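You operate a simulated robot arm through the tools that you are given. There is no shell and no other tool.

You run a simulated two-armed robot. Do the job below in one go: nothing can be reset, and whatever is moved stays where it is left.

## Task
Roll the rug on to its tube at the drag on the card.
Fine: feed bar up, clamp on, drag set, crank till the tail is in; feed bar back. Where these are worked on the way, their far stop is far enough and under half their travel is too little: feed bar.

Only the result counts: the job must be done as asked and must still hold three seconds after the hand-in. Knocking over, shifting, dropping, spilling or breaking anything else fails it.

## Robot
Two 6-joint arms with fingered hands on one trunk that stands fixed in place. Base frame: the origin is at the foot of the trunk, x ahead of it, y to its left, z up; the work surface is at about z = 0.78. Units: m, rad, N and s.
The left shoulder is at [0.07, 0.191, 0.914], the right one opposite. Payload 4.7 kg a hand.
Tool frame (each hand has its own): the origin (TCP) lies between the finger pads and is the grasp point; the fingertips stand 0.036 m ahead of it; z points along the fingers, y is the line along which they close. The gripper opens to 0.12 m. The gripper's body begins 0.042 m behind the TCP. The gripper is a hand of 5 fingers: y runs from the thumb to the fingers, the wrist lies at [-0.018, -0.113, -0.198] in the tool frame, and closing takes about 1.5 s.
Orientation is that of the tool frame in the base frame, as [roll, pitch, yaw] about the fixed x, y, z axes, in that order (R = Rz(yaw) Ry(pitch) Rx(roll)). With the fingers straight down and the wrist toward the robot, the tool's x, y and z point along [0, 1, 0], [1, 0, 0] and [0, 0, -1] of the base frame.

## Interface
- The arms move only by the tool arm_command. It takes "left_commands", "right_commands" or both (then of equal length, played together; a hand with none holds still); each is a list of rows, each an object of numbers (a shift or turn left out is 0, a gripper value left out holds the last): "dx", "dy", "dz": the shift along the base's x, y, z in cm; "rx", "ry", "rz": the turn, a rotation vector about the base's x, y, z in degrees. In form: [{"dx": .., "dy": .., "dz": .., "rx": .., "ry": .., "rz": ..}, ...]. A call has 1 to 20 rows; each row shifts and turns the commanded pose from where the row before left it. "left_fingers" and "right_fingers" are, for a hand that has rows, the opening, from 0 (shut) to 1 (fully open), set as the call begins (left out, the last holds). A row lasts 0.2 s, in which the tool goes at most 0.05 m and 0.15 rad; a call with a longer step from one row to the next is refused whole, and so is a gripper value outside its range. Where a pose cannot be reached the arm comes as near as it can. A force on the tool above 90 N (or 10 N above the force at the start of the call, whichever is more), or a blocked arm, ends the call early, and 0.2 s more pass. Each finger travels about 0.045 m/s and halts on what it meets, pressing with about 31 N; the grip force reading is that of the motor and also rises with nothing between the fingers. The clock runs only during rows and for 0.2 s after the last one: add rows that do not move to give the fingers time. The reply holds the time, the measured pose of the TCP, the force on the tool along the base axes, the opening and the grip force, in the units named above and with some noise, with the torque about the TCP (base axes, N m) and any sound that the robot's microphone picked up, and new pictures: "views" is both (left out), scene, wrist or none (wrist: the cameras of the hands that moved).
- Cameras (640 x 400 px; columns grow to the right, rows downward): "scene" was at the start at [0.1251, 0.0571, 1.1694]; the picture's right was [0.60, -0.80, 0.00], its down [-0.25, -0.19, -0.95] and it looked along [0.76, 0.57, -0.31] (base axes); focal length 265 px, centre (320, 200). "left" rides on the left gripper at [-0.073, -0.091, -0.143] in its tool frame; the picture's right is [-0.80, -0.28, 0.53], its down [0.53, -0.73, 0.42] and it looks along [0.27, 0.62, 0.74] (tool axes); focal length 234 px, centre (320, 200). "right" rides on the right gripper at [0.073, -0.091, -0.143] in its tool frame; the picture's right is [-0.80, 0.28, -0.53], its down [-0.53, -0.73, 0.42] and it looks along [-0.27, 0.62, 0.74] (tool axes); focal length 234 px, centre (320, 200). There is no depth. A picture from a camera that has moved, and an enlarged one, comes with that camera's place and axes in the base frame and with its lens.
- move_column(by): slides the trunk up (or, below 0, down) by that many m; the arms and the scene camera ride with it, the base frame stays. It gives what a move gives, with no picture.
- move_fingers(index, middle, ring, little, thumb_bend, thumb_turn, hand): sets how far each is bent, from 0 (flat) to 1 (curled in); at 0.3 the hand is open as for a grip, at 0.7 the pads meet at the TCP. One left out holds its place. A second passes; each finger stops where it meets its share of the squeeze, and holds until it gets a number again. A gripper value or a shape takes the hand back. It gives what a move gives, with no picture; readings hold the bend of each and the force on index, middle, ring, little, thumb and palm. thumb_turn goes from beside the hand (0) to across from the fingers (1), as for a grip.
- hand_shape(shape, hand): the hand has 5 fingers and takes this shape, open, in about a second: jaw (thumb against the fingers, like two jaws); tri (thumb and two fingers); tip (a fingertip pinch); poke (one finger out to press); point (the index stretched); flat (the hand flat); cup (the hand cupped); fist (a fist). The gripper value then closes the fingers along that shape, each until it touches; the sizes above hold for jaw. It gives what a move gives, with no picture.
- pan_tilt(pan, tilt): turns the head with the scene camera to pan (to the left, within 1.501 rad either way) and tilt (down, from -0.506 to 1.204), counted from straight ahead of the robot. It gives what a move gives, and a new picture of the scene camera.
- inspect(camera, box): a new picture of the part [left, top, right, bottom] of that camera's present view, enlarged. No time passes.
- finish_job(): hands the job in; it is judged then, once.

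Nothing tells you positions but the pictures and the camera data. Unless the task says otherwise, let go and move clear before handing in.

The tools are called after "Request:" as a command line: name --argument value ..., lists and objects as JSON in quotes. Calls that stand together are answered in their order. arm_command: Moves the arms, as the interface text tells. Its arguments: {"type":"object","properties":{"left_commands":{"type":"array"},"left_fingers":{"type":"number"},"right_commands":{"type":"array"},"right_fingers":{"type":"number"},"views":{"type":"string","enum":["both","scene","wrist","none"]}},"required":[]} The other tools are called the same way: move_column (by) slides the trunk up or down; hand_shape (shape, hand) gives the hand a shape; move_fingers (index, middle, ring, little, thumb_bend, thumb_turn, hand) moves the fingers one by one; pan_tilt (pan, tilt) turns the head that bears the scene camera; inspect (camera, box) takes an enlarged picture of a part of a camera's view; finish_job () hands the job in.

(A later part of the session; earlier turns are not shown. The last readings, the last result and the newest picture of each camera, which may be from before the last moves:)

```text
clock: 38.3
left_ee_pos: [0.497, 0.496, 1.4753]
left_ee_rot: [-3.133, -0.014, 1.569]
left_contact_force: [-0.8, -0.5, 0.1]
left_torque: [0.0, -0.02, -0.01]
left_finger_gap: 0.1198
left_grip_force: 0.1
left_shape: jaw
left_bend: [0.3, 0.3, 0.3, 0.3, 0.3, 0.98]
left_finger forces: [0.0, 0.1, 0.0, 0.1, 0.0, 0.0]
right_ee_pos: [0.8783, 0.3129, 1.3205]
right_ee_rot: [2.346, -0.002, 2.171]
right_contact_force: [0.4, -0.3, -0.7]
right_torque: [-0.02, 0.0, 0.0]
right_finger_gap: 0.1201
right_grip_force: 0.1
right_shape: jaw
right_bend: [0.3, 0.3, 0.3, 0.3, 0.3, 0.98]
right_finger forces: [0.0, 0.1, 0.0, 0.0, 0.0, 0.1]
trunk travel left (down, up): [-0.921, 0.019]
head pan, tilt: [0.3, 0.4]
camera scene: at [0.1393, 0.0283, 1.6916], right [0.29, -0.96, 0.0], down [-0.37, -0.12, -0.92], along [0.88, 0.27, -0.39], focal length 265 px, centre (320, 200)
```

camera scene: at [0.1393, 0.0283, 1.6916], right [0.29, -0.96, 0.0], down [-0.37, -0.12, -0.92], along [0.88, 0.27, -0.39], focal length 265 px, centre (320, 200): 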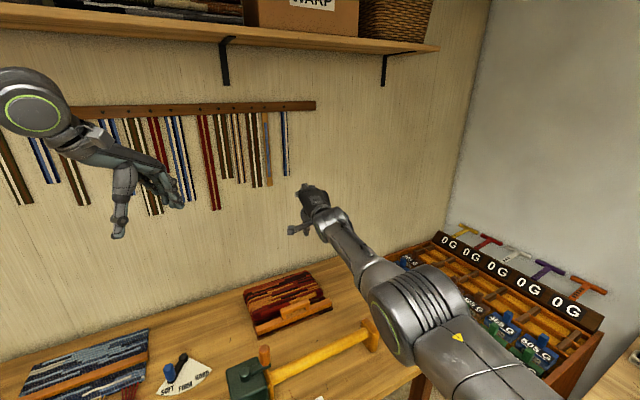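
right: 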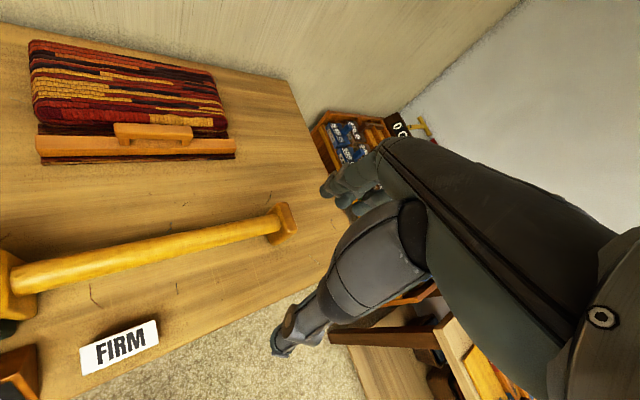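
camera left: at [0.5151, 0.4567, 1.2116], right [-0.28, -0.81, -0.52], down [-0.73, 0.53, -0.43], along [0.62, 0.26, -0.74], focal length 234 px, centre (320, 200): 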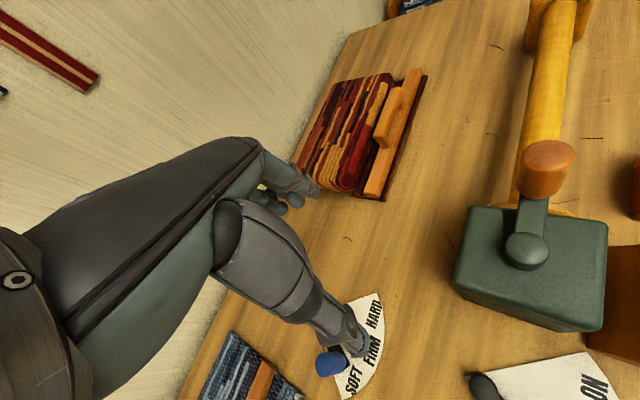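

The right arm stops about 5 cm short of the handle, so the left arm must do the bar. I'll retract the right arm and test the left with its hand yawed inward, which opened up reach for the right arm.

Request:
arm_command --right_commands '[{"dx": -2, "dy": -4, "dz": 1}, {"dx": -2, "dy": -4, "dz": 1}, {"dx": -2, "dy": -4, "dz": 1}, {"dx": -2, "dy": -4, "dz": 1}, {"dx": -2, "dy": -4, "dz": 1}, {"dx": -1, "dy": -4, "dz": 1}, {"dx": 0, "dy": -4}, {"dx": 0, "dy": -4}, {"dx": 0, "dy": -4}]' --views "none"

Request:
arm_command --left_commands '[{"rz": -8}, {"rz": -8}, {"rz": -8}, {"rz": -8}, {"dx": 3.3, "dy": -2.2}, {"dx": 3.3, "dy": -2.2}, {"dx": 3.3, "dy": -2.2}, {"dx": 3.3, "dy": -2.2}, {"dx": 3.3, "dy": -2.2}]' --views "none"

```text
clock: 40.3
left_ee_pos: [0.4981, 0.4934, 1.4763]
left_ee_rot: [-3.133, -0.017, 1.572]
left_contact_force: [-0.5, -0.1, 0.2]
left_torque: [0.04, 0.0, 0.01]
left_finger_gap: 0.1202
left_grip_force: 0.1
left_shape: jaw
left_bend: [0.3, 0.3, 0.3, 0.3, 0.3, 0.98]
left_finger forces: [0.0, 0.1, 0.0, 0.1, 0.0, 0.1]
right_ee_pos: [0.7658, -0.0514, 1.3728]
right_ee_rot: [2.357, -0.005, 2.166]
right_contact_force: [-0.6, -0.5, -0.4]
right_torque: [0.01, 0.0, 0.02]
right_finger_gap: 0.1201
right_grip_force: 0.0
right_shape: jaw
right_bend: [0.3, 0.3, 0.3, 0.3, 0.3, 0.98]
right_finger forces: [0.0, 0.1, 0.1, 0.0, 0.0, 0.0]
trunk travel left (down, up): [-0.921, 0.019]
head pan, tilt: [0.3, 0.4]
```

```text
clock: 42.3
left_ee_pos: [0.6746, 0.3841, 1.4769]
left_ee_rot: [-3.131, -0.014, 1.01]
left_contact_force: [1.2, -0.3, -0.3]
left_torque: [-0.02, 0.04, -0.02]
left_finger_gap: 0.12
left_grip_force: 0.1
left_shape: jaw
left_bend: [0.3, 0.3, 0.3, 0.3, 0.3, 0.98]
left_finger forces: [0.1, 0.0, 0.1, 0.1, 0.0, 0.0]
left hand out of reach, approached as far as the arm can: row 2
right_ee_pos: [0.7703, -0.0497, 1.3702]
right_ee_rot: [2.36, -0.004, 2.164]
right_contact_force: [0.6, 0.7, -1.0]
right_torque: [0.07, 0.0, 0.01]
right_finger_gap: 0.12
right_grip_force: 0.1
right_shape: jaw
right_bend: [0.3, 0.3, 0.3, 0.3, 0.3, 0.98]
right_finger forces: [0.1, 0.0, 0.0, 0.1, 0.1, 0.1]
trunk travel left (down, up): [-0.921, 0.019]
head pan, tilt: [0.3, 0.4]
```

Yawing the hand inward frees the left arm past that boundary: it is a wrist-roll limit. I'll shape the left hand to poke, raise the right hand out of the way, and lower the trunk so the left shoulder is level with the work.

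Request:
hand_shape --hand "left" --shape "poke"

Request:
arm_command --right_commands '[{"dx": -1, "dy": -3, "dz": 3}, {"dx": -1, "dy": -3, "dz": 3}, {"dx": -1, "dy": -3, "dz": 3}, {"dx": -1, "dy": -3, "dz": 3}]' --views "none"

Request:
move_column --by -0.3

Request:
pan_tilt --pan 0.5 --tilt 0.5

```text
clock: 43.2
left_ee_pos: [0.6679, 0.3873, 1.4776]
left_ee_rot: [-3.133, -0.016, 1.009]
left_contact_force: [0.4, 0.2, 0.0]
left_torque: [-0.02, 0.01, 0.0]
left_finger_gap: 0.0
left_grip_force: 0.1
left_shape: poke
left_bend: [0.7, 0.7, 0.99, 0.99, 1.0, 1.0]
left_finger forces: [0.1, 0.0, 0.1, 0.0, 0.0, 0.0]
right_ee_pos: [0.7649, -0.0477, 1.3733]
right_ee_rot: [2.359, -0.003, 2.167]
right_contact_force: [-0.6, -0.3, 0.3]
right_torque: [0.01, 0.0, 0.0]
right_finger_gap: 0.12
right_grip_force: 0.0
right_shape: jaw
right_bend: [0.3, 0.3, 0.3, 0.3, 0.3, 0.98]
right_finger forces: [0.0, 0.0, 0.0, 0.0, 0.1, 0.0]
trunk travel left (down, up): [-0.921, 0.019]
head pan, tilt: [0.3, 0.4]
```

```text
clock: 44.2
left_ee_pos: [0.6705, 0.3866, 1.4778]
left_ee_rot: [-3.134, -0.015, 1.013]
left_contact_force: [0.1, -0.6, -0.2]
left_torque: [0.02, -0.01, 0.04]
left_finger_gap: 0.0001
left_grip_force: 0.1
left_shape: poke
left_bend: [0.7, 0.7, 0.99, 0.99, 1.0, 1.0]
left_finger forces: [0.0, 0.1, 0.1, 0.0, 0.1, 0.0]
right_ee_pos: [0.7257, -0.1679, 1.4937]
right_ee_rot: [2.359, -0.004, 2.167]
right_contact_force: [-0.4, -0.6, -0.5]
right_torque: [0.0, -0.02, -0.01]
right_finger_gap: 0.12
right_grip_force: 0.0
right_shape: jaw
right_bend: [0.3, 0.3, 0.3, 0.3, 0.3, 0.98]
right_finger forces: [0.1, 0.0, 0.0, 0.1, 0.1, 0.0]
trunk travel left (down, up): [-0.921, 0.019]
head pan, tilt: [0.3, 0.4]
```

```text
clock: 47.2
left_ee_pos: [0.6692, 0.3871, 1.1772]
left_ee_rot: [-3.134, -0.015, 1.011]
left_contact_force: [0.5, -0.7, 0.5]
left_torque: [0.0, 0.0, 0.01]
left_finger_gap: 0.0004
left_grip_force: 0.0
left_shape: poke
left_bend: [0.7, 0.7, 0.99, 0.99, 1.0, 1.0]
left_finger forces: [0.0, 0.1, 0.0, 0.0, 0.0, 0.0]
right_ee_pos: [0.726, -0.1659, 1.1941]
right_ee_rot: [2.356, -0.002, 2.166]
right_contact_force: [0.8, -0.3, 0.2]
right_torque: [-0.02, 0.01, 0.01]
right_finger_gap: 0.12
right_grip_force: 0.0
right_shape: jaw
right_bend: [0.3, 0.3, 0.3, 0.3, 0.3, 0.98]
right_finger forces: [0.1, 0.0, 0.0, 0.0, 0.1, 0.1]
trunk travel left (down, up): [-0.621, 0.319]
head pan, tilt: [0.3, 0.4]
```

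```text
clock: 47.9
left_ee_pos: [0.6701, 0.3864, 1.1772]
left_ee_rot: [-3.133, -0.013, 1.01]
left_contact_force: [0.5, 0.2, 0.4]
left_torque: [-0.01, -0.03, 0.03]
left_finger_gap: 0.0
left_grip_force: 0.0
left_shape: poke
left_bend: [0.7, 0.7, 0.99, 0.99, 1.0, 1.0]
left_finger forces: [0.1, 0.0, 0.1, 0.1, 0.0, 0.0]
right_ee_pos: [0.7265, -0.1657, 1.194]
right_ee_rot: [2.357, -0.002, 2.163]
right_contact_force: [-0.5, 1.0, 0.6]
right_torque: [-0.03, 0.03, 0.0]
right_finger_gap: 0.1202
right_grip_force: 0.0
right_shape: jaw
right_bend: [0.3, 0.3, 0.3, 0.3, 0.3, 0.98]
right_finger forces: [0.0, 0.0, 0.0, 0.0, 0.1, 0.0]
trunk travel left (down, up): [-0.621, 0.319]
head pan, tilt: [0.499, 0.499]
camera scene: at [0.1309, 0.0441, 1.3825], right [0.48, -0.88, 0.0], down [-0.42, -0.23, -0.88], along [0.77, 0.42, -0.48], focal length 265 px, centre (320, 200)
```

scene: 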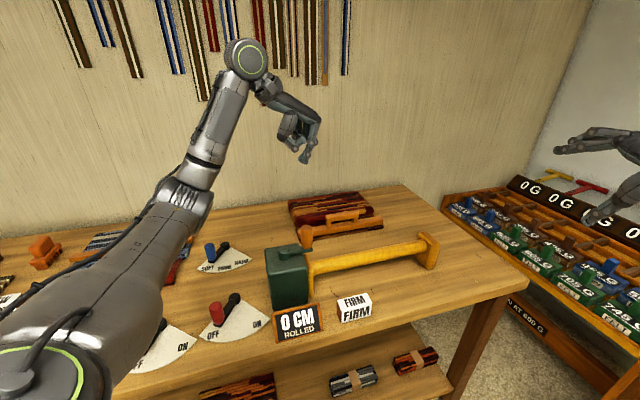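

The left hand is now in poke shape with its fingertip at the TCP, and the arm is free. I'll take it toward the handle, tilting slightly outward, staying about 15 cm above the bar.

Request:
arm_command --left_commands '[{"dx": 4, "dz": -2, "rx": 1, "ry": -4.9}, {"dx": 4, "dz": -2, "rx": 1, "ry": -4.9}, {"dx": 4, "dz": -2, "rx": 1, "ry": -4.9}, {"dx": 4, "dz": -2, "rx": 1, "ry": -4.9}, {"dx": 4, "dz": -2, "rx": 1, "ry": -4.9}, {"dx": 4, "dz": -2}]' --views "both"

```text
clock: 49.3
left_ee_pos: [0.9141, 0.3866, 1.0554]
left_ee_rot: [2.823, -0.31, 1.064]
left_contact_force: [-0.3, -0.9, 0.1]
left_torque: [-0.01, 0.02, 0.01]
left_finger_gap: 0.0
left_grip_force: 0.1
left_shape: poke
left_bend: [0.7, 0.7, 0.99, 0.99, 1.0, 1.0]
left_finger forces: [0.0, 0.0, 0.1, 0.0, 0.0, 0.0]
right_ee_pos: [0.7287, -0.1678, 1.1927]
right_ee_rot: [2.36, -0.003, 2.166]
right_contact_force: [0.0, 0.6, -0.8]
right_torque: [0.02, 0.07, 0.04]
right_finger_gap: 0.1199
right_grip_force: 0.0
right_shape: jaw
right_bend: [0.3, 0.3, 0.3, 0.3, 0.3, 0.98]
right_finger forces: [0.0, 0.1, 0.0, 0.1, 0.1, 0.1]
trunk travel left (down, up): [-0.621, 0.319]
head pan, tilt: [0.499, 0.499]
camera scene: at [0.1327, 0.0431, 1.3822], right [0.48, -0.88, 0.0], down [-0.42, -0.23, -0.88], along [0.77, 0.42, -0.48], focal length 265 px, centre (320, 200)
camera left: at [0.7502, 0.3604, 1.1339], right [-0.37, -0.46, -0.8], down [-0.15, 0.88, -0.44], along [0.92, -0.04, -0.4], focal length 234 px, centre (320, 200)
```

scene: 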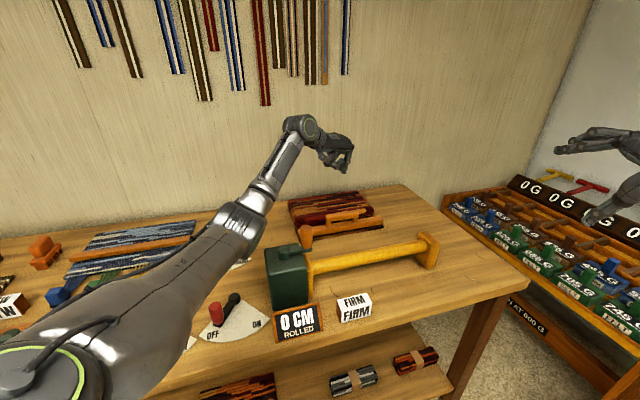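
left: 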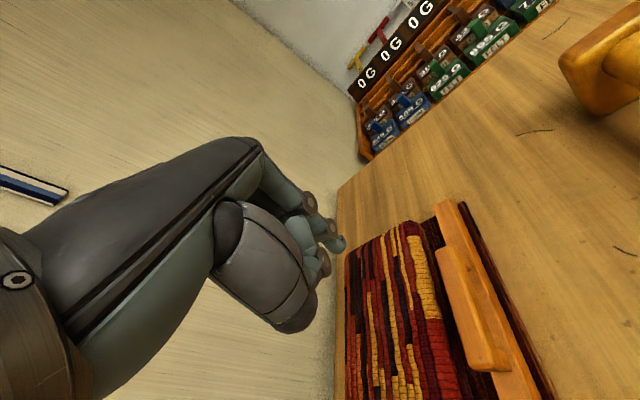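

The left hand is above the rug. I'll zoom in on the handle from both cameras to locate it accurately.

Request:
inspect --camera "scene" --box '[270, 110, 450, 290]'

Request:
inspect --camera "left" --box '[280, 180, 600, 400]'

```text
2.22 times, centred on (360, 200) of scene
camera zoom: at [0.1327, 0.0431, 1.3822], right [0.48, -0.88, 0.0], down [-0.42, -0.23, -0.88], along [0.77, 0.42, -0.48], focal length 588 px, centre (231, 200)
```

zoom: 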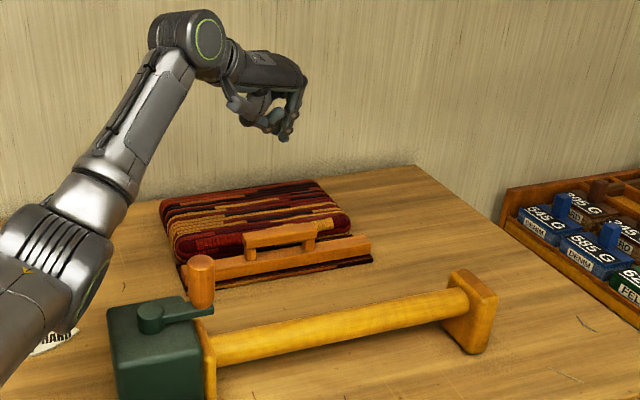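

```text
1.82 times, centred on (440, 290) of left
camera zoom: at [0.7502, 0.3604, 1.1339], right [-0.37, -0.46, -0.8], down [-0.15, 0.88, -0.44], along [0.92, -0.04, -0.4], focal length 426 px, centre (102, 36)
```

zoom: 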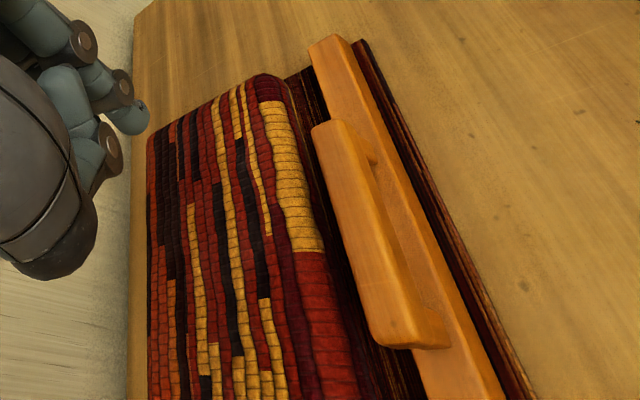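

The handle centre is about [0.918, 0.374], top z ≈ 0.855, running along [0.67, -0.74], with roughly 3 cm of space between it and the folded rug. I'll leave only the index finger out and check where its tip is.

Request:
move_fingers --hand "left" --index 0.6 --middle 1.0 --ring 1.0 --little 1.0

Request:
inspect --camera "scene" --box '[290, 90, 410, 210]'

Request:
inspect --camera "left" --box '[220, 130, 460, 400]'

```text
clock: 50.3
left_ee_pos: [0.9127, 0.3869, 1.0559]
left_ee_rot: [2.822, -0.31, 1.065]
left_contact_force: [-0.2, 0.4, 0.3]
left_torque: [-0.03, -0.01, -0.01]
left_finger_gap: 0.0481
left_grip_force: 0.0
left_shape: fingers
left_bend: [0.6, 1.0, 1.0, 1.0, 1.0, 1.0]
left_finger forces: [0.0, 0.0, 0.1, 0.0, 0.0, 0.0]
right_ee_pos: [0.7275, -0.1664, 1.1925]
right_ee_rot: [2.358, -0.002, 2.164]
right_contact_force: [0.4, -0.1, -0.2]
right_torque: [-0.02, 0.0, -0.01]
right_finger_gap: 0.12
right_grip_force: 0.1
right_shape: jaw
right_bend: [0.3, 0.3, 0.3, 0.3, 0.3, 0.98]
right_finger forces: [0.0, 0.1, 0.0, 0.0, 0.0, 0.0]
trunk travel left (down, up): [-0.621, 0.319]
head pan, tilt: [0.499, 0.499]
```

```text
3.33 times, centred on (350, 150) of scene
camera zoom: at [0.1311, 0.044, 1.3824], right [0.48, -0.88, 0.0], down [-0.42, -0.23, -0.88], along [0.77, 0.42, -0.48], focal length 882 px, centre (220, 367)
```

zoom: 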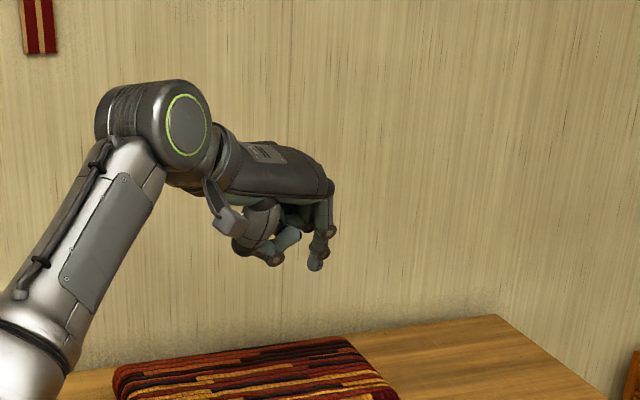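

```text
1.48 times, centred on (340, 265) of left
camera zoom: at [0.7485, 0.3611, 1.1354], right [-0.37, -0.47, -0.8], down [-0.15, 0.88, -0.44], along [0.92, -0.04, -0.4], focal length 347 px, centre (290, 104)
```

zoom: 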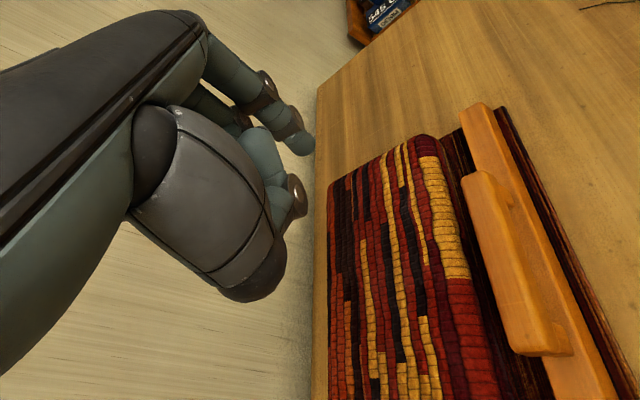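

The index tip is at about [0.944, 0.371, 1.028]; the curled thumb and fingers hang only slightly higher. I'll fold the thumb beside the hand to gain clearance.

Request:
move_fingers --hand "left" --index 0.5 --thumb_bend 0.3 --thumb_turn 0.0

Request:
inspect --camera "scene" --box '[310, 110, 370, 180]'

Request:
inspect --camera "left" --box '[220, 130, 460, 400]'

```text
clock: 51.3
left_ee_pos: [0.9127, 0.3877, 1.0567]
left_ee_rot: [2.823, -0.309, 1.065]
left_contact_force: [0.3, 0.8, 1.0]
left_torque: [0.01, -0.01, 0.01]
left_finger_gap: 0.1585
left_grip_force: 0.0
left_shape: fingers
left_bend: [0.5, 1.0, 1.0, 1.0, 0.3, 0.0]
left_finger forces: [0.1, 0.0, 0.0, 0.0, 0.1, 0.1]
right_ee_pos: [0.7267, -0.1673, 1.194]
right_ee_rot: [2.357, -0.001, 2.162]
right_contact_force: [0.4, 0.1, -0.1]
right_torque: [0.03, -0.01, 0.03]
right_finger_gap: 0.1201
right_grip_force: 0.0
right_shape: jaw
right_bend: [0.3, 0.3, 0.3, 0.3, 0.3, 0.98]
right_finger forces: [0.0, 0.0, 0.0, 0.0, 0.0, 0.0]
trunk travel left (down, up): [-0.621, 0.319]
head pan, tilt: [0.499, 0.499]
```

```text
5.71 times, centred on (340, 145) of scene
camera zoom: at [0.1309, 0.0441, 1.3824], right [0.48, -0.88, 0.0], down [-0.42, -0.23, -0.88], along [0.77, 0.42, -0.48], focal length 1512 px, centre (206, 514)
```

zoom: 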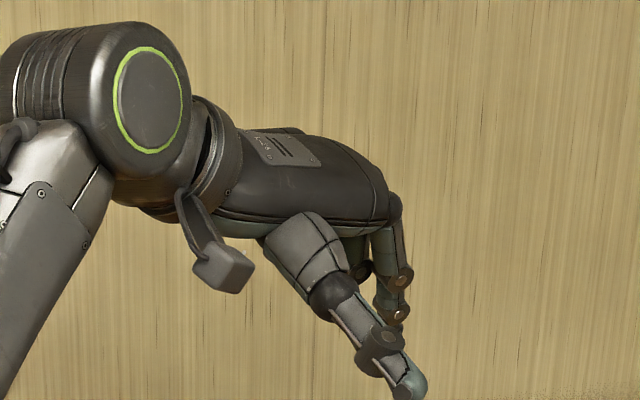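

```text
1.48 times, centred on (340, 265) of left
camera zoom: at [0.7484, 0.3612, 1.1354], right [-0.37, -0.47, -0.8], down [-0.15, 0.88, -0.44], along [0.92, -0.04, -0.4], focal length 347 px, centre (290, 104)
```

zoom: 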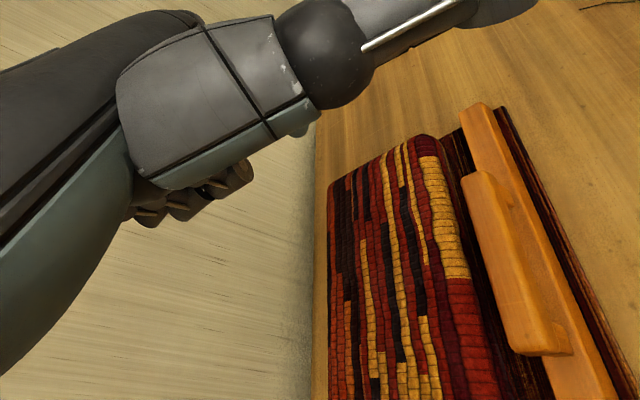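

The thumb now sticks out worse, so I'll curl it back and keep only the index out.

Request:
move_fingers --hand "left" --index 0.5 --thumb_bend 1.0 --thumb_turn 1.0

Request:
inspect --camera "scene" --box '[310, 110, 370, 180]'

Request:
inspect --camera "left" --box '[220, 130, 460, 400]'

```text
clock: 52.3
left_ee_pos: [0.9117, 0.3864, 1.0562]
left_ee_rot: [2.823, -0.31, 1.066]
left_contact_force: [0.0, -0.2, 0.0]
left_torque: [-0.01, 0.0, 0.02]
left_finger_gap: 0.0344
left_grip_force: 0.1
left_shape: fingers
left_bend: [0.49, 1.0, 1.0, 1.0, 0.98, 0.97]
left_finger forces: [0.0, 0.0, 0.0, 0.1, 0.0, 0.0]
right_ee_pos: [0.7275, -0.1662, 1.195]
right_ee_rot: [2.357, -0.001, 2.164]
right_contact_force: [-0.5, 0.4, -1.0]
right_torque: [-0.02, 0.01, -0.02]
right_finger_gap: 0.1199
right_grip_force: 0.1
right_shape: jaw
right_bend: [0.3, 0.3, 0.3, 0.3, 0.3, 0.98]
right_finger forces: [0.1, 0.0, 0.1, 0.0, 0.0, 0.0]
trunk travel left (down, up): [-0.621, 0.319]
head pan, tilt: [0.499, 0.499]
```

```text
5.71 times, centred on (340, 145) of scene
camera zoom: at [0.1309, 0.0441, 1.3824], right [0.48, -0.88, 0.0], down [-0.42, -0.23, -0.88], along [0.77, 0.42, -0.48], focal length 1512 px, centre (206, 514)
```

zoom: 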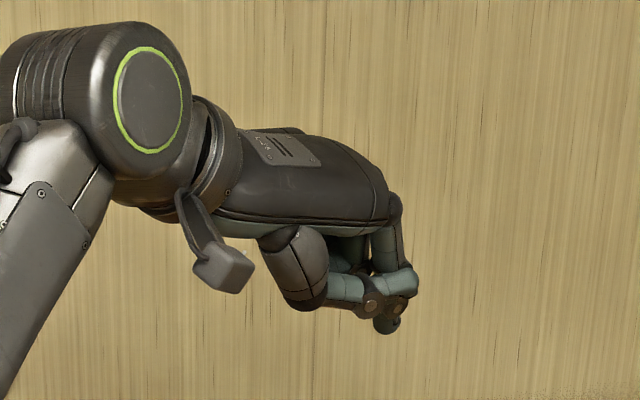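

```text
1.48 times, centred on (340, 265) of left
camera zoom: at [0.7484, 0.3612, 1.1354], right [-0.37, -0.47, -0.8], down [-0.15, 0.88, -0.44], along [0.92, -0.04, -0.4], focal length 347 px, centre (290, 104)
```

zoom: 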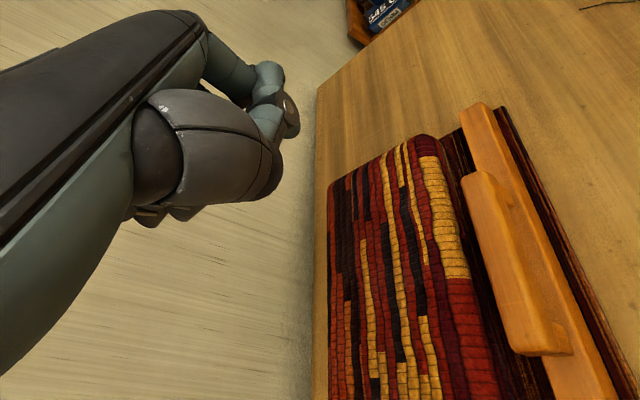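

The thumb and index look tangled. I'll use the built-in "point" shape and look again.

Request:
hand_shape --hand "left" --shape "point"

Request:
inspect --camera "scene" --box '[310, 110, 370, 180]'

Request:
inspect --camera "left" --box '[220, 130, 460, 400]'

```text
clock: 53.2
left_ee_pos: [0.9131, 0.3871, 1.0561]
left_ee_rot: [2.823, -0.309, 1.065]
left_contact_force: [0.5, -0.6, 0.5]
left_torque: [-0.01, -0.01, 0.01]
left_finger_gap: 0.1143
left_grip_force: 0.1
left_shape: point
left_bend: [0.19, 1.0, 1.0, 1.0, 0.99, 0.88]
left_finger forces: [0.1, 0.1, 0.1, 0.1, 0.1, 0.0]
right_ee_pos: [0.7272, -0.1678, 1.1933]
right_ee_rot: [2.358, -0.001, 2.164]
right_contact_force: [-0.9, 0.3, -1.1]
right_torque: [0.0, 0.0, 0.0]
right_finger_gap: 0.1196
right_grip_force: 0.0
right_shape: jaw
right_bend: [0.3, 0.3, 0.3, 0.3, 0.3, 0.98]
right_finger forces: [0.0, 0.0, 0.0, 0.0, 0.1, 0.0]
trunk travel left (down, up): [-0.621, 0.319]
head pan, tilt: [0.499, 0.499]
```

```text
5.71 times, centred on (340, 145) of scene
camera zoom: at [0.1309, 0.0441, 1.3824], right [0.48, -0.88, 0.0], down [-0.42, -0.23, -0.88], along [0.77, 0.42, -0.48], focal length 1512 px, centre (206, 514)
```

zoom: 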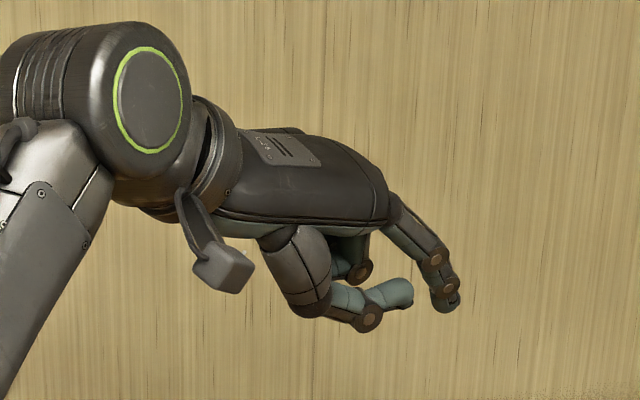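

```text
1.48 times, centred on (340, 265) of left
camera zoom: at [0.7483, 0.3612, 1.1355], right [-0.37, -0.47, -0.8], down [-0.15, 0.88, -0.44], along [0.92, -0.04, -0.4], focal length 347 px, centre (290, 104)
```

zoom: 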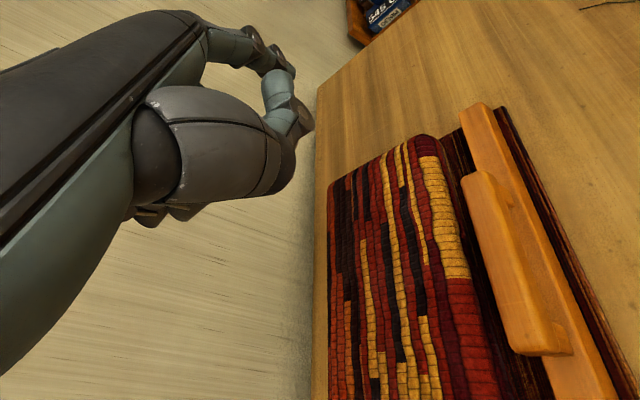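

A proper pinch on the handle would be more robust than a finger hook, so I'll try unwinding the wrist: pull back, undo the tilt, and rotate the hand the long way round (clockwise) to get the jaw aligned across the handle.

Request:
arm_command --left_commands '[{"dx": -4, "dz": 2, "rx": -1, "ry": 4.9}, {"dx": -4, "dz": 2, "rx": -1, "ry": 4.9}, {"dx": -4, "dz": 2, "rx": -1, "ry": 4.9}, {"dx": -4, "dz": 2, "rx": -1, "ry": 4.9}, {"dx": -4, "dz": 2, "rx": -1, "ry": 4.9}, {"dx": -4, "dz": 2}]' --views "none"

Request:
hand_shape --hand "left" --shape "jaw"

Request:
arm_command --left_commands '[{"rz": -8}, {"rz": -8}, {"rz": -8}, {"rz": -8}, {"rz": -8}, {"rz": -8}, {"rz": -8}, {"rz": -8}, {"rz": -8}]' --views "none"

```text
clock: 54.6
left_ee_pos: [0.6692, 0.3835, 1.1758]
left_ee_rot: [-3.136, -0.013, 1.01]
left_contact_force: [0.1, -0.6, 0.2]
left_torque: [-0.02, -0.05, -0.01]
left_finger_gap: 0.0
left_grip_force: 0.2
left_shape: point
left_bend: [0.19, 1.0, 1.0, 1.0, 0.99, 0.88]
left_finger forces: [0.0, 0.0, 0.0, 0.0, 0.0, 0.1]
right_ee_pos: [0.7261, -0.1661, 1.1941]
right_ee_rot: [2.356, -0.001, 2.165]
right_contact_force: [-0.5, 0.7, 1.2]
right_torque: [-0.01, 0.0, 0.0]
right_finger_gap: 0.1201
right_grip_force: 0.1
right_shape: jaw
right_bend: [0.3, 0.3, 0.3, 0.3, 0.3, 0.98]
right_finger forces: [0.0, 0.0, 0.0, 0.0, 0.1, 0.1]
trunk travel left (down, up): [-0.621, 0.319]
head pan, tilt: [0.499, 0.499]
```

```text
clock: 55.5
left_ee_pos: [0.6717, 0.3836, 1.1743]
left_ee_rot: [-3.134, -0.014, 1.011]
left_contact_force: [0.9, -0.1, -0.3]
left_torque: [0.04, -0.01, 0.0]
left_finger_gap: 0.1197
left_grip_force: 0.1
left_shape: jaw
left_bend: [0.3, 0.3, 0.3, 0.3, 0.3, 0.97]
left_finger forces: [0.0, 0.0, 0.1, 0.1, 0.1, 0.0]
right_ee_pos: [0.7261, -0.167, 1.1921]
right_ee_rot: [2.358, -0.001, 2.164]
right_contact_force: [0.0, -0.1, -0.5]
right_torque: [0.01, 0.01, 0.03]
right_finger_gap: 0.1202
right_grip_force: 0.1
right_shape: jaw
right_bend: [0.3, 0.3, 0.3, 0.3, 0.3, 0.98]
right_finger forces: [0.1, 0.0, 0.0, 0.0, 0.1, 0.1]
trunk travel left (down, up): [-0.621, 0.319]
head pan, tilt: [0.499, 0.499]
```

```text
clock: 57.5
left_ee_pos: [0.5585, 0.3681, 1.0728]
left_ee_rot: [3.09, -0.078, -0.2]
left_contact_force: [-0.1, -0.1, -0.2]
left_torque: [-0.01, -0.02, 0.03]
left_finger_gap: 0.1197
left_grip_force: 0.0
left_shape: jaw
left_bend: [0.3, 0.3, 0.3, 0.3, 0.3, 0.98]
left_finger forces: [0.0, 0.0, 0.1, 0.0, 0.0, 0.0]
left hand out of reach, approached as far as the arm can: row 4, 5, 6, 7, 8, 9
right_ee_pos: [0.7267, -0.167, 1.1948]
right_ee_rot: [2.357, -0.001, 2.166]
right_contact_force: [-0.7, -0.4, -0.4]
right_torque: [0.03, 0.0, 0.0]
right_finger_gap: 0.1202
right_grip_force: 0.1
right_shape: jaw
right_bend: [0.3, 0.3, 0.3, 0.3, 0.3, 0.98]
right_finger forces: [0.0, 0.0, 0.0, 0.0, 0.1, 0.0]
trunk travel left (down, up): [-0.621, 0.319]
head pan, tilt: [0.499, 0.499]
```

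That direction is limited too. I'll return to the working pose, move out near the handle, and see how far the hand can yaw there.

Request:
arm_command --left_commands '[{"dx": 1.5, "dz": 1.5, "rz": 8}, {"dx": 1.5, "dz": 1.5, "rz": 8}, {"dx": 1.5, "dz": 1.5, "rz": 8}, {"dx": 1.5, "dz": 1.5, "rz": 8}, {"dx": 1.5, "dz": 1.5, "rz": 8}, {"dx": 1.5, "dz": 1.5, "rz": 8}, {"dx": 1.5, "dz": 1.5, "rz": 8}, {"dx": 1.5, "dz": 0, "rz": 8}, {"rz": 5}]' --views "none"

Request:
arm_command --left_commands '[{"dx": 4, "dz": -3}, {"dx": 4, "dz": -3}, {"dx": 4, "dz": -3}, {"dx": 4, "dz": -2}]' --views "none"

Request:
arm_command --left_commands '[{"rz": 8}, {"rz": 8}, {"rz": 8}, {"rz": 8}, {"rz": 8}, {"rz": 8}, {"rz": 8}]' --views "none"

```text
clock: 59.5
left_ee_pos: [0.6772, 0.3679, 1.1764]
left_ee_rot: [3.112, -0.047, 0.986]
left_contact_force: [0.1, -0.4, 0.4]
left_torque: [0.01, -0.04, 0.0]
left_finger_gap: 0.1198
left_grip_force: 0.1
left_shape: jaw
left_bend: [0.3, 0.3, 0.3, 0.3, 0.3, 0.98]
left_finger forces: [0.1, 0.1, 0.1, 0.1, 0.0, 0.0]
right_ee_pos: [0.727, -0.1663, 1.1946]
right_ee_rot: [2.359, -0.001, 2.164]
right_contact_force: [-0.7, 0.7, 0.2]
right_torque: [-0.02, -0.01, -0.01]
right_finger_gap: 0.1197
right_grip_force: 0.0
right_shape: jaw
right_bend: [0.3, 0.3, 0.3, 0.3, 0.3, 0.98]
right_finger forces: [0.1, 0.0, 0.1, 0.1, 0.1, 0.1]
trunk travel left (down, up): [-0.621, 0.319]
head pan, tilt: [0.499, 0.499]
```

```text
clock: 60.5
left_ee_pos: [0.8399, 0.371, 1.0632]
left_ee_rot: [3.113, -0.05, 0.984]
left_contact_force: [-0.5, -0.2, 0.4]
left_torque: [0.0, 0.01, 0.04]
left_finger_gap: 0.12
left_grip_force: 0.0
left_shape: jaw
left_bend: [0.3, 0.3, 0.3, 0.3, 0.3, 0.98]
left_finger forces: [0.0, 0.1, 0.0, 0.1, 0.1, 0.1]
right_ee_pos: [0.7289, -0.1675, 1.1938]
right_ee_rot: [2.36, -0.003, 2.164]
right_contact_force: [0.5, 0.3, -0.6]
right_torque: [0.01, 0.02, 0.05]
right_finger_gap: 0.12
right_grip_force: 0.0
right_shape: jaw
right_bend: [0.3, 0.3, 0.3, 0.3, 0.3, 0.98]
right_finger forces: [0.1, 0.1, 0.0, 0.1, 0.2, 0.0]
trunk travel left (down, up): [-0.621, 0.319]
head pan, tilt: [0.499, 0.499]
```

```text
clock: 62.1
left_ee_pos: [0.8389, 0.3671, 1.0667]
left_ee_rot: [3.113, -0.049, 1.964]
left_contact_force: [0.1, 0.4, 0.5]
left_torque: [-0.01, 0.01, 0.01]
left_finger_gap: 0.1198
left_grip_force: 0.1
left_shape: jaw
left_bend: [0.3, 0.3, 0.3, 0.3, 0.3, 0.98]
left_finger forces: [0.0, 0.0, 0.1, 0.0, 0.2, 0.1]
right_ee_pos: [0.7274, -0.1675, 1.1946]
right_ee_rot: [2.358, -0.002, 2.165]
right_contact_force: [0.3, 0.9, 0.2]
right_torque: [-0.02, 0.04, -0.03]
right_finger_gap: 0.1201
right_grip_force: 0.0
right_shape: jaw
right_bend: [0.3, 0.3, 0.3, 0.3, 0.3, 0.98]
right_finger forces: [0.0, 0.0, 0.0, 0.0, 0.0, 0.0]
trunk travel left (down, up): [-0.621, 0.319]
head pan, tilt: [0.499, 0.499]
```

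The left arm is now in a good branch with free yaw. I'll align the jaw across the handle, level the hand, half-close it and hover above the handle.

Request:
arm_command --left_commands '[{"dx": 2, "dz": -1, "rx": -1.6, "rz": 7}, {"dx": 2, "dz": -2, "rx": -1.6, "rz": 7}, {"dx": 2, "dy": 0.4, "dz": -2, "rz": 6}, {"dx": 1.9, "dy": 0.3, "dz": -2}, {"dz": -2}, {}, {}]' --left_fingers 0.4 --views "both"

Request:
inspect --camera "scene" --box '[280, 120, 460, 250]'

Request:
inspect --camera "left" --box '[220, 130, 460, 400]'

```text
clock: 63.7
left_ee_pos: [0.917, 0.3729, 0.9753]
left_ee_rot: [3.14, 0.0, 2.311]
left_contact_force: [0.1, 0.3, -0.7]
left_torque: [0.0, 0.02, -0.04]
left_finger_gap: 0.0484
left_grip_force: 0.2
left_shape: jaw
left_bend: [0.74, 0.49, 0.46, 0.44, 0.73, 1.0]
left_finger forces: [0.0, 0.0, 0.0, 0.0, 0.0, 0.1]
right_ee_pos: [0.7277, -0.167, 1.1939]
right_ee_rot: [2.36, -0.001, 2.163]
right_contact_force: [0.3, 0.2, 0.6]
right_torque: [0.0, 0.01, 0.0]
right_finger_gap: 0.1203
right_grip_force: 0.0
right_shape: jaw
right_bend: [0.3, 0.3, 0.3, 0.3, 0.3, 0.98]
right_finger forces: [0.0, 0.0, 0.0, 0.0, 0.0, 0.1]
trunk travel left (down, up): [-0.621, 0.319]
head pan, tilt: [0.499, 0.499]
camera scene: at [0.131, 0.0442, 1.3824], right [0.48, -0.88, 0.0], down [-0.42, -0.23, -0.88], along [0.77, 0.42, -0.48], focal length 265 px, centre (320, 200)
camera left: at [0.8986, 0.2568, 1.1183], right [0.34, -0.78, -0.53], down [-0.9, -0.1, -0.43], along [0.28, 0.62, -0.74], focal length 234 px, centre (320, 200)
```

scene: 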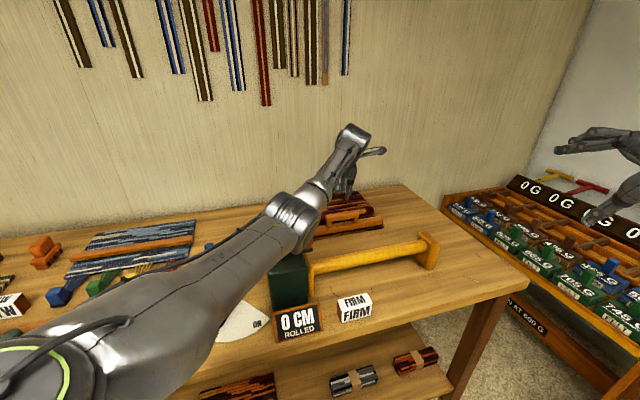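
left: 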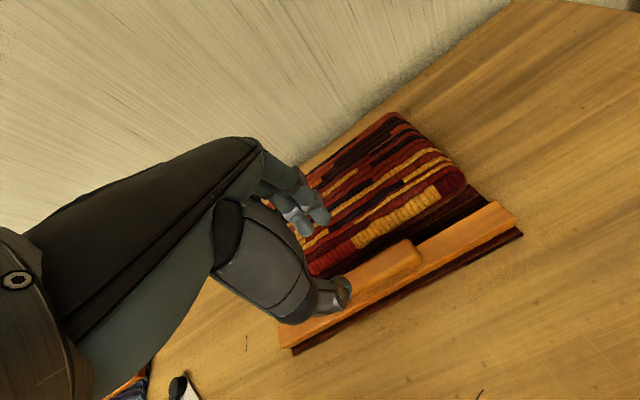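

```text
3.08 times, centred on (370, 185) of scene
camera zoom: at [0.131, 0.0442, 1.3824], right [0.48, -0.88, 0.0], down [-0.42, -0.23, -0.88], along [0.77, 0.42, -0.48], focal length 814 px, centre (166, 246)
```

zoom: 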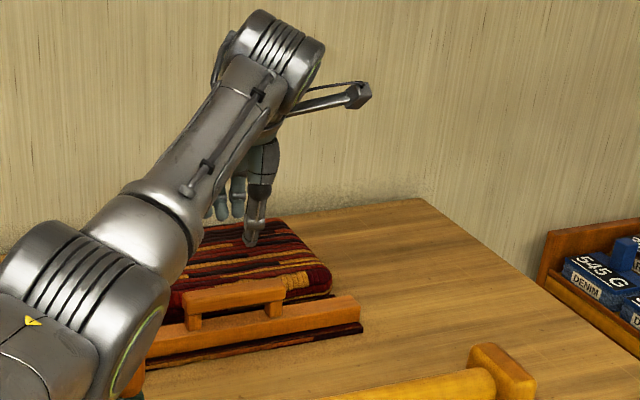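

```text
1.48 times, centred on (340, 265) of left
camera zoom: at [0.8986, 0.2568, 1.1183], right [0.34, -0.78, -0.53], down [-0.9, -0.1, -0.43], along [0.28, 0.62, -0.74], focal length 347 px, centre (290, 104)
```

zoom: 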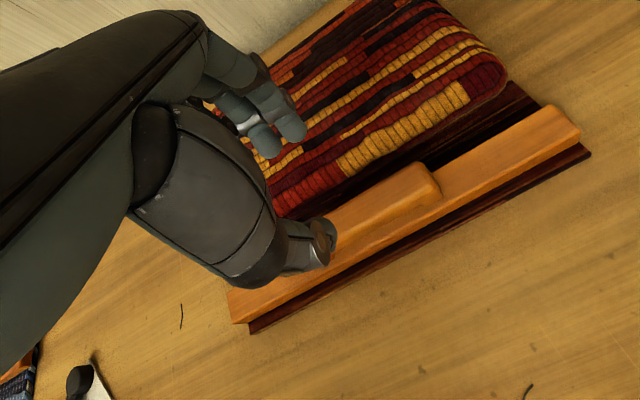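

The left hand is well aligned over the handle, but the elbow hangs below the shoulder line near the crank. I'll raise the trunk a bit before descending so the elbow keeps clear of the crank.

Request:
move_column --by 0.1

Request:
arm_command --left_commands '[{"dz": -3}, {"dz": -3}, {"dz": -3}, {"dz": -3}, {"dz": -2}, {}]' --views "both"

Request:
inspect --camera "scene" --box '[220, 150, 440, 330]'

```text
clock: 65.0
left_ee_pos: [0.917, 0.3725, 1.0762]
left_ee_rot: [3.139, 0.001, 2.309]
left_contact_force: [0.4, 0.1, 0.8]
left_torque: [-0.01, 0.0, 0.02]
left_finger_gap: 0.0483
left_grip_force: 0.0
left_shape: jaw
left_bend: [0.74, 0.49, 0.46, 0.44, 0.73, 1.0]
left_finger forces: [0.1, 0.0, 0.0, 0.0, 0.0, 0.0]
right_ee_pos: [0.7278, -0.1669, 1.2925]
right_ee_rot: [2.358, -0.003, 2.164]
right_contact_force: [-0.7, -0.7, -0.1]
right_torque: [-0.02, 0.02, 0.01]
right_finger_gap: 0.1201
right_grip_force: 0.2
right_shape: jaw
right_bend: [0.3, 0.3, 0.3, 0.3, 0.3, 0.98]
right_finger forces: [0.1, 0.1, 0.0, 0.1, 0.0, 0.1]
trunk travel left (down, up): [-0.721, 0.219]
head pan, tilt: [0.499, 0.499]
```

```text
clock: 66.4
left_ee_pos: [0.9143, 0.3732, 0.9379]
left_ee_rot: [3.139, 0.001, 2.309]
left_contact_force: [1.0, -0.2, 0.0]
left_torque: [0.02, -0.02, -0.04]
left_finger_gap: 0.0484
left_grip_force: 0.0
left_shape: jaw
left_bend: [0.74, 0.49, 0.46, 0.44, 0.73, 1.0]
left_finger forces: [0.1, 0.1, 0.0, 0.0, 0.0, 0.0]
right_ee_pos: [0.7278, -0.1679, 1.2941]
right_ee_rot: [2.358, -0.001, 2.162]
right_contact_force: [-1.3, -0.2, 0.6]
right_torque: [-0.01, 0.01, -0.01]
right_finger_gap: 0.12
right_grip_force: 0.1
right_shape: jaw
right_bend: [0.3, 0.3, 0.3, 0.3, 0.3, 0.98]
right_finger forces: [0.1, 0.0, 0.0, 0.0, 0.0, 0.0]
trunk travel left (down, up): [-0.721, 0.219]
head pan, tilt: [0.499, 0.499]
camera scene: at [0.1307, 0.044, 1.4825], right [0.48, -0.88, 0.0], down [-0.42, -0.23, -0.88], along [0.77, 0.42, -0.48], focal length 265 px, centre (320, 200)
camera left: at [0.8967, 0.2579, 1.079], right [0.34, -0.78, -0.53], down [-0.9, -0.1, -0.43], along [0.28, 0.62, -0.74], focal length 234 px, centre (320, 200)
```

scene: 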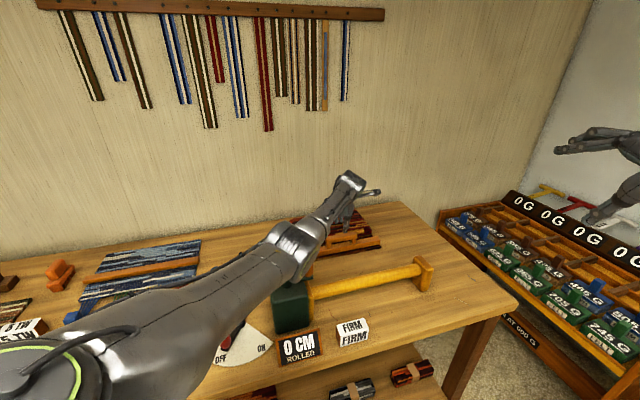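
left: 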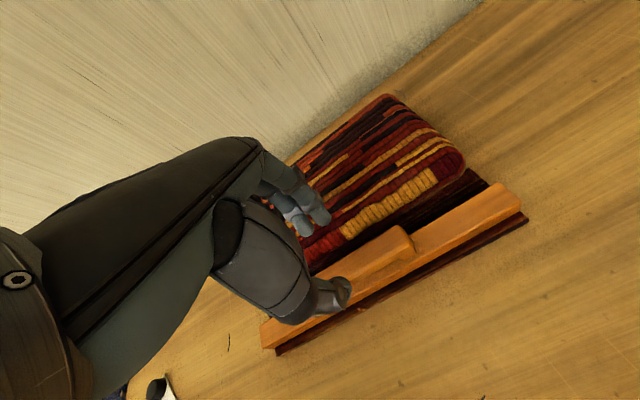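

```text
2.22 times, centred on (330, 240) of scene
camera zoom: at [0.1307, 0.044, 1.4825], right [0.48, -0.88, 0.0], down [-0.42, -0.23, -0.88], along [0.77, 0.42, -0.48], focal length 588 px, centre (298, 111)
```

zoom: 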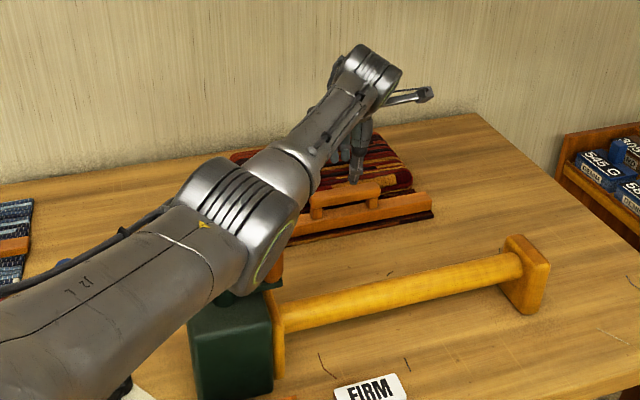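

The elbow clears the crank by several centimetres. I'll descend to the handle gradually.

Request:
arm_command --left_commands '[{"dz": -2}, {"dz": -2}, {"dz": -1.5}, {}]' --views "both"

Request:
inspect --camera "scene" --box '[220, 150, 440, 330]'

Request:
inspect --camera "left" --box '[240, 160, 480, 400]'

```text
clock: 67.4
left_ee_pos: [0.9157, 0.3746, 0.8798]
left_ee_rot: [3.14, 0.0, 2.309]
left_contact_force: [0.3, 0.1, 0.7]
left_torque: [0.0, 0.01, -0.02]
left_finger_gap: 0.0483
left_grip_force: 0.0
left_shape: jaw
left_bend: [0.74, 0.49, 0.46, 0.44, 0.73, 1.0]
left_finger forces: [0.0, 0.0, 0.1, 0.1, 0.1, 0.1]
right_ee_pos: [0.7259, -0.1665, 1.2943]
right_ee_rot: [2.358, -0.001, 2.163]
right_contact_force: [0.9, 0.8, 0.1]
right_torque: [-0.02, 0.0, 0.0]
right_finger_gap: 0.1199
right_grip_force: 0.0
right_shape: jaw
right_bend: [0.3, 0.3, 0.3, 0.3, 0.3, 0.98]
right_finger forces: [0.1, 0.0, 0.0, 0.0, 0.0, 0.1]
trunk travel left (down, up): [-0.721, 0.219]
head pan, tilt: [0.499, 0.499]
camera scene: at [0.1308, 0.0441, 1.4824], right [0.48, -0.88, 0.0], down [-0.42, -0.23, -0.88], along [0.77, 0.42, -0.48], focal length 265 px, centre (320, 200)
camera left: at [0.8988, 0.2583, 1.0228], right [0.34, -0.78, -0.53], down [-0.9, -0.1, -0.43], along [0.28, 0.62, -0.74], focal length 234 px, centre (320, 200)
```

scene: 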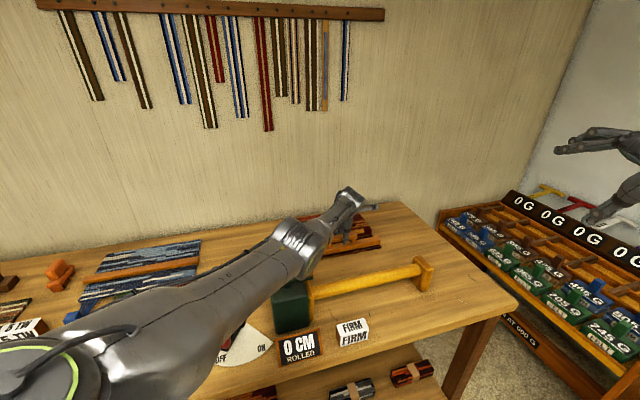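
left: 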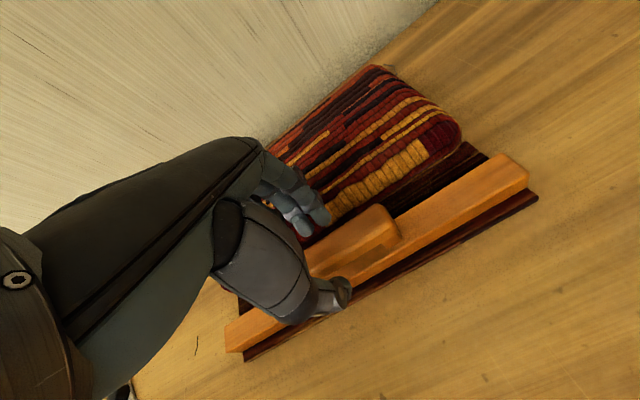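

```text
2.22 times, centred on (330, 240) of scene
camera zoom: at [0.1308, 0.0441, 1.4824], right [0.48, -0.88, 0.0], down [-0.42, -0.23, -0.88], along [0.77, 0.42, -0.48], focal length 588 px, centre (298, 111)
```

zoom: 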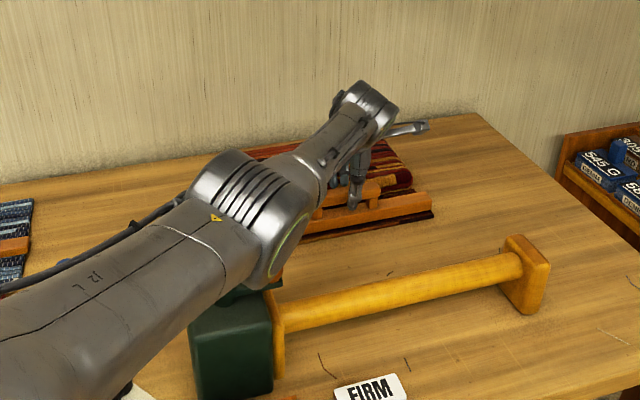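

```text
1.67 times, centred on (360, 280) of left
camera zoom: at [0.8988, 0.2583, 1.0228], right [0.34, -0.78, -0.53], down [-0.9, -0.1, -0.43], along [0.28, 0.62, -0.74], focal length 390 px, centre (253, 67)
```

zoom: 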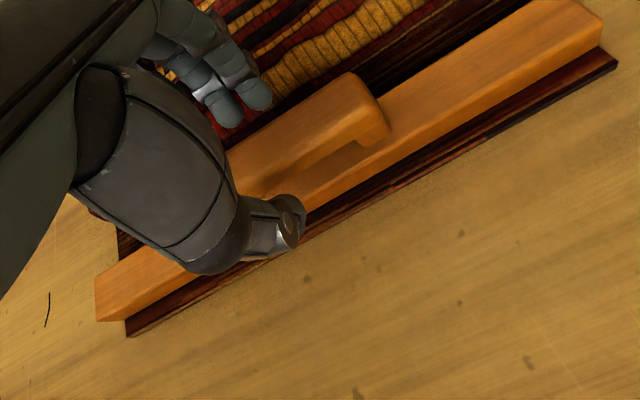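

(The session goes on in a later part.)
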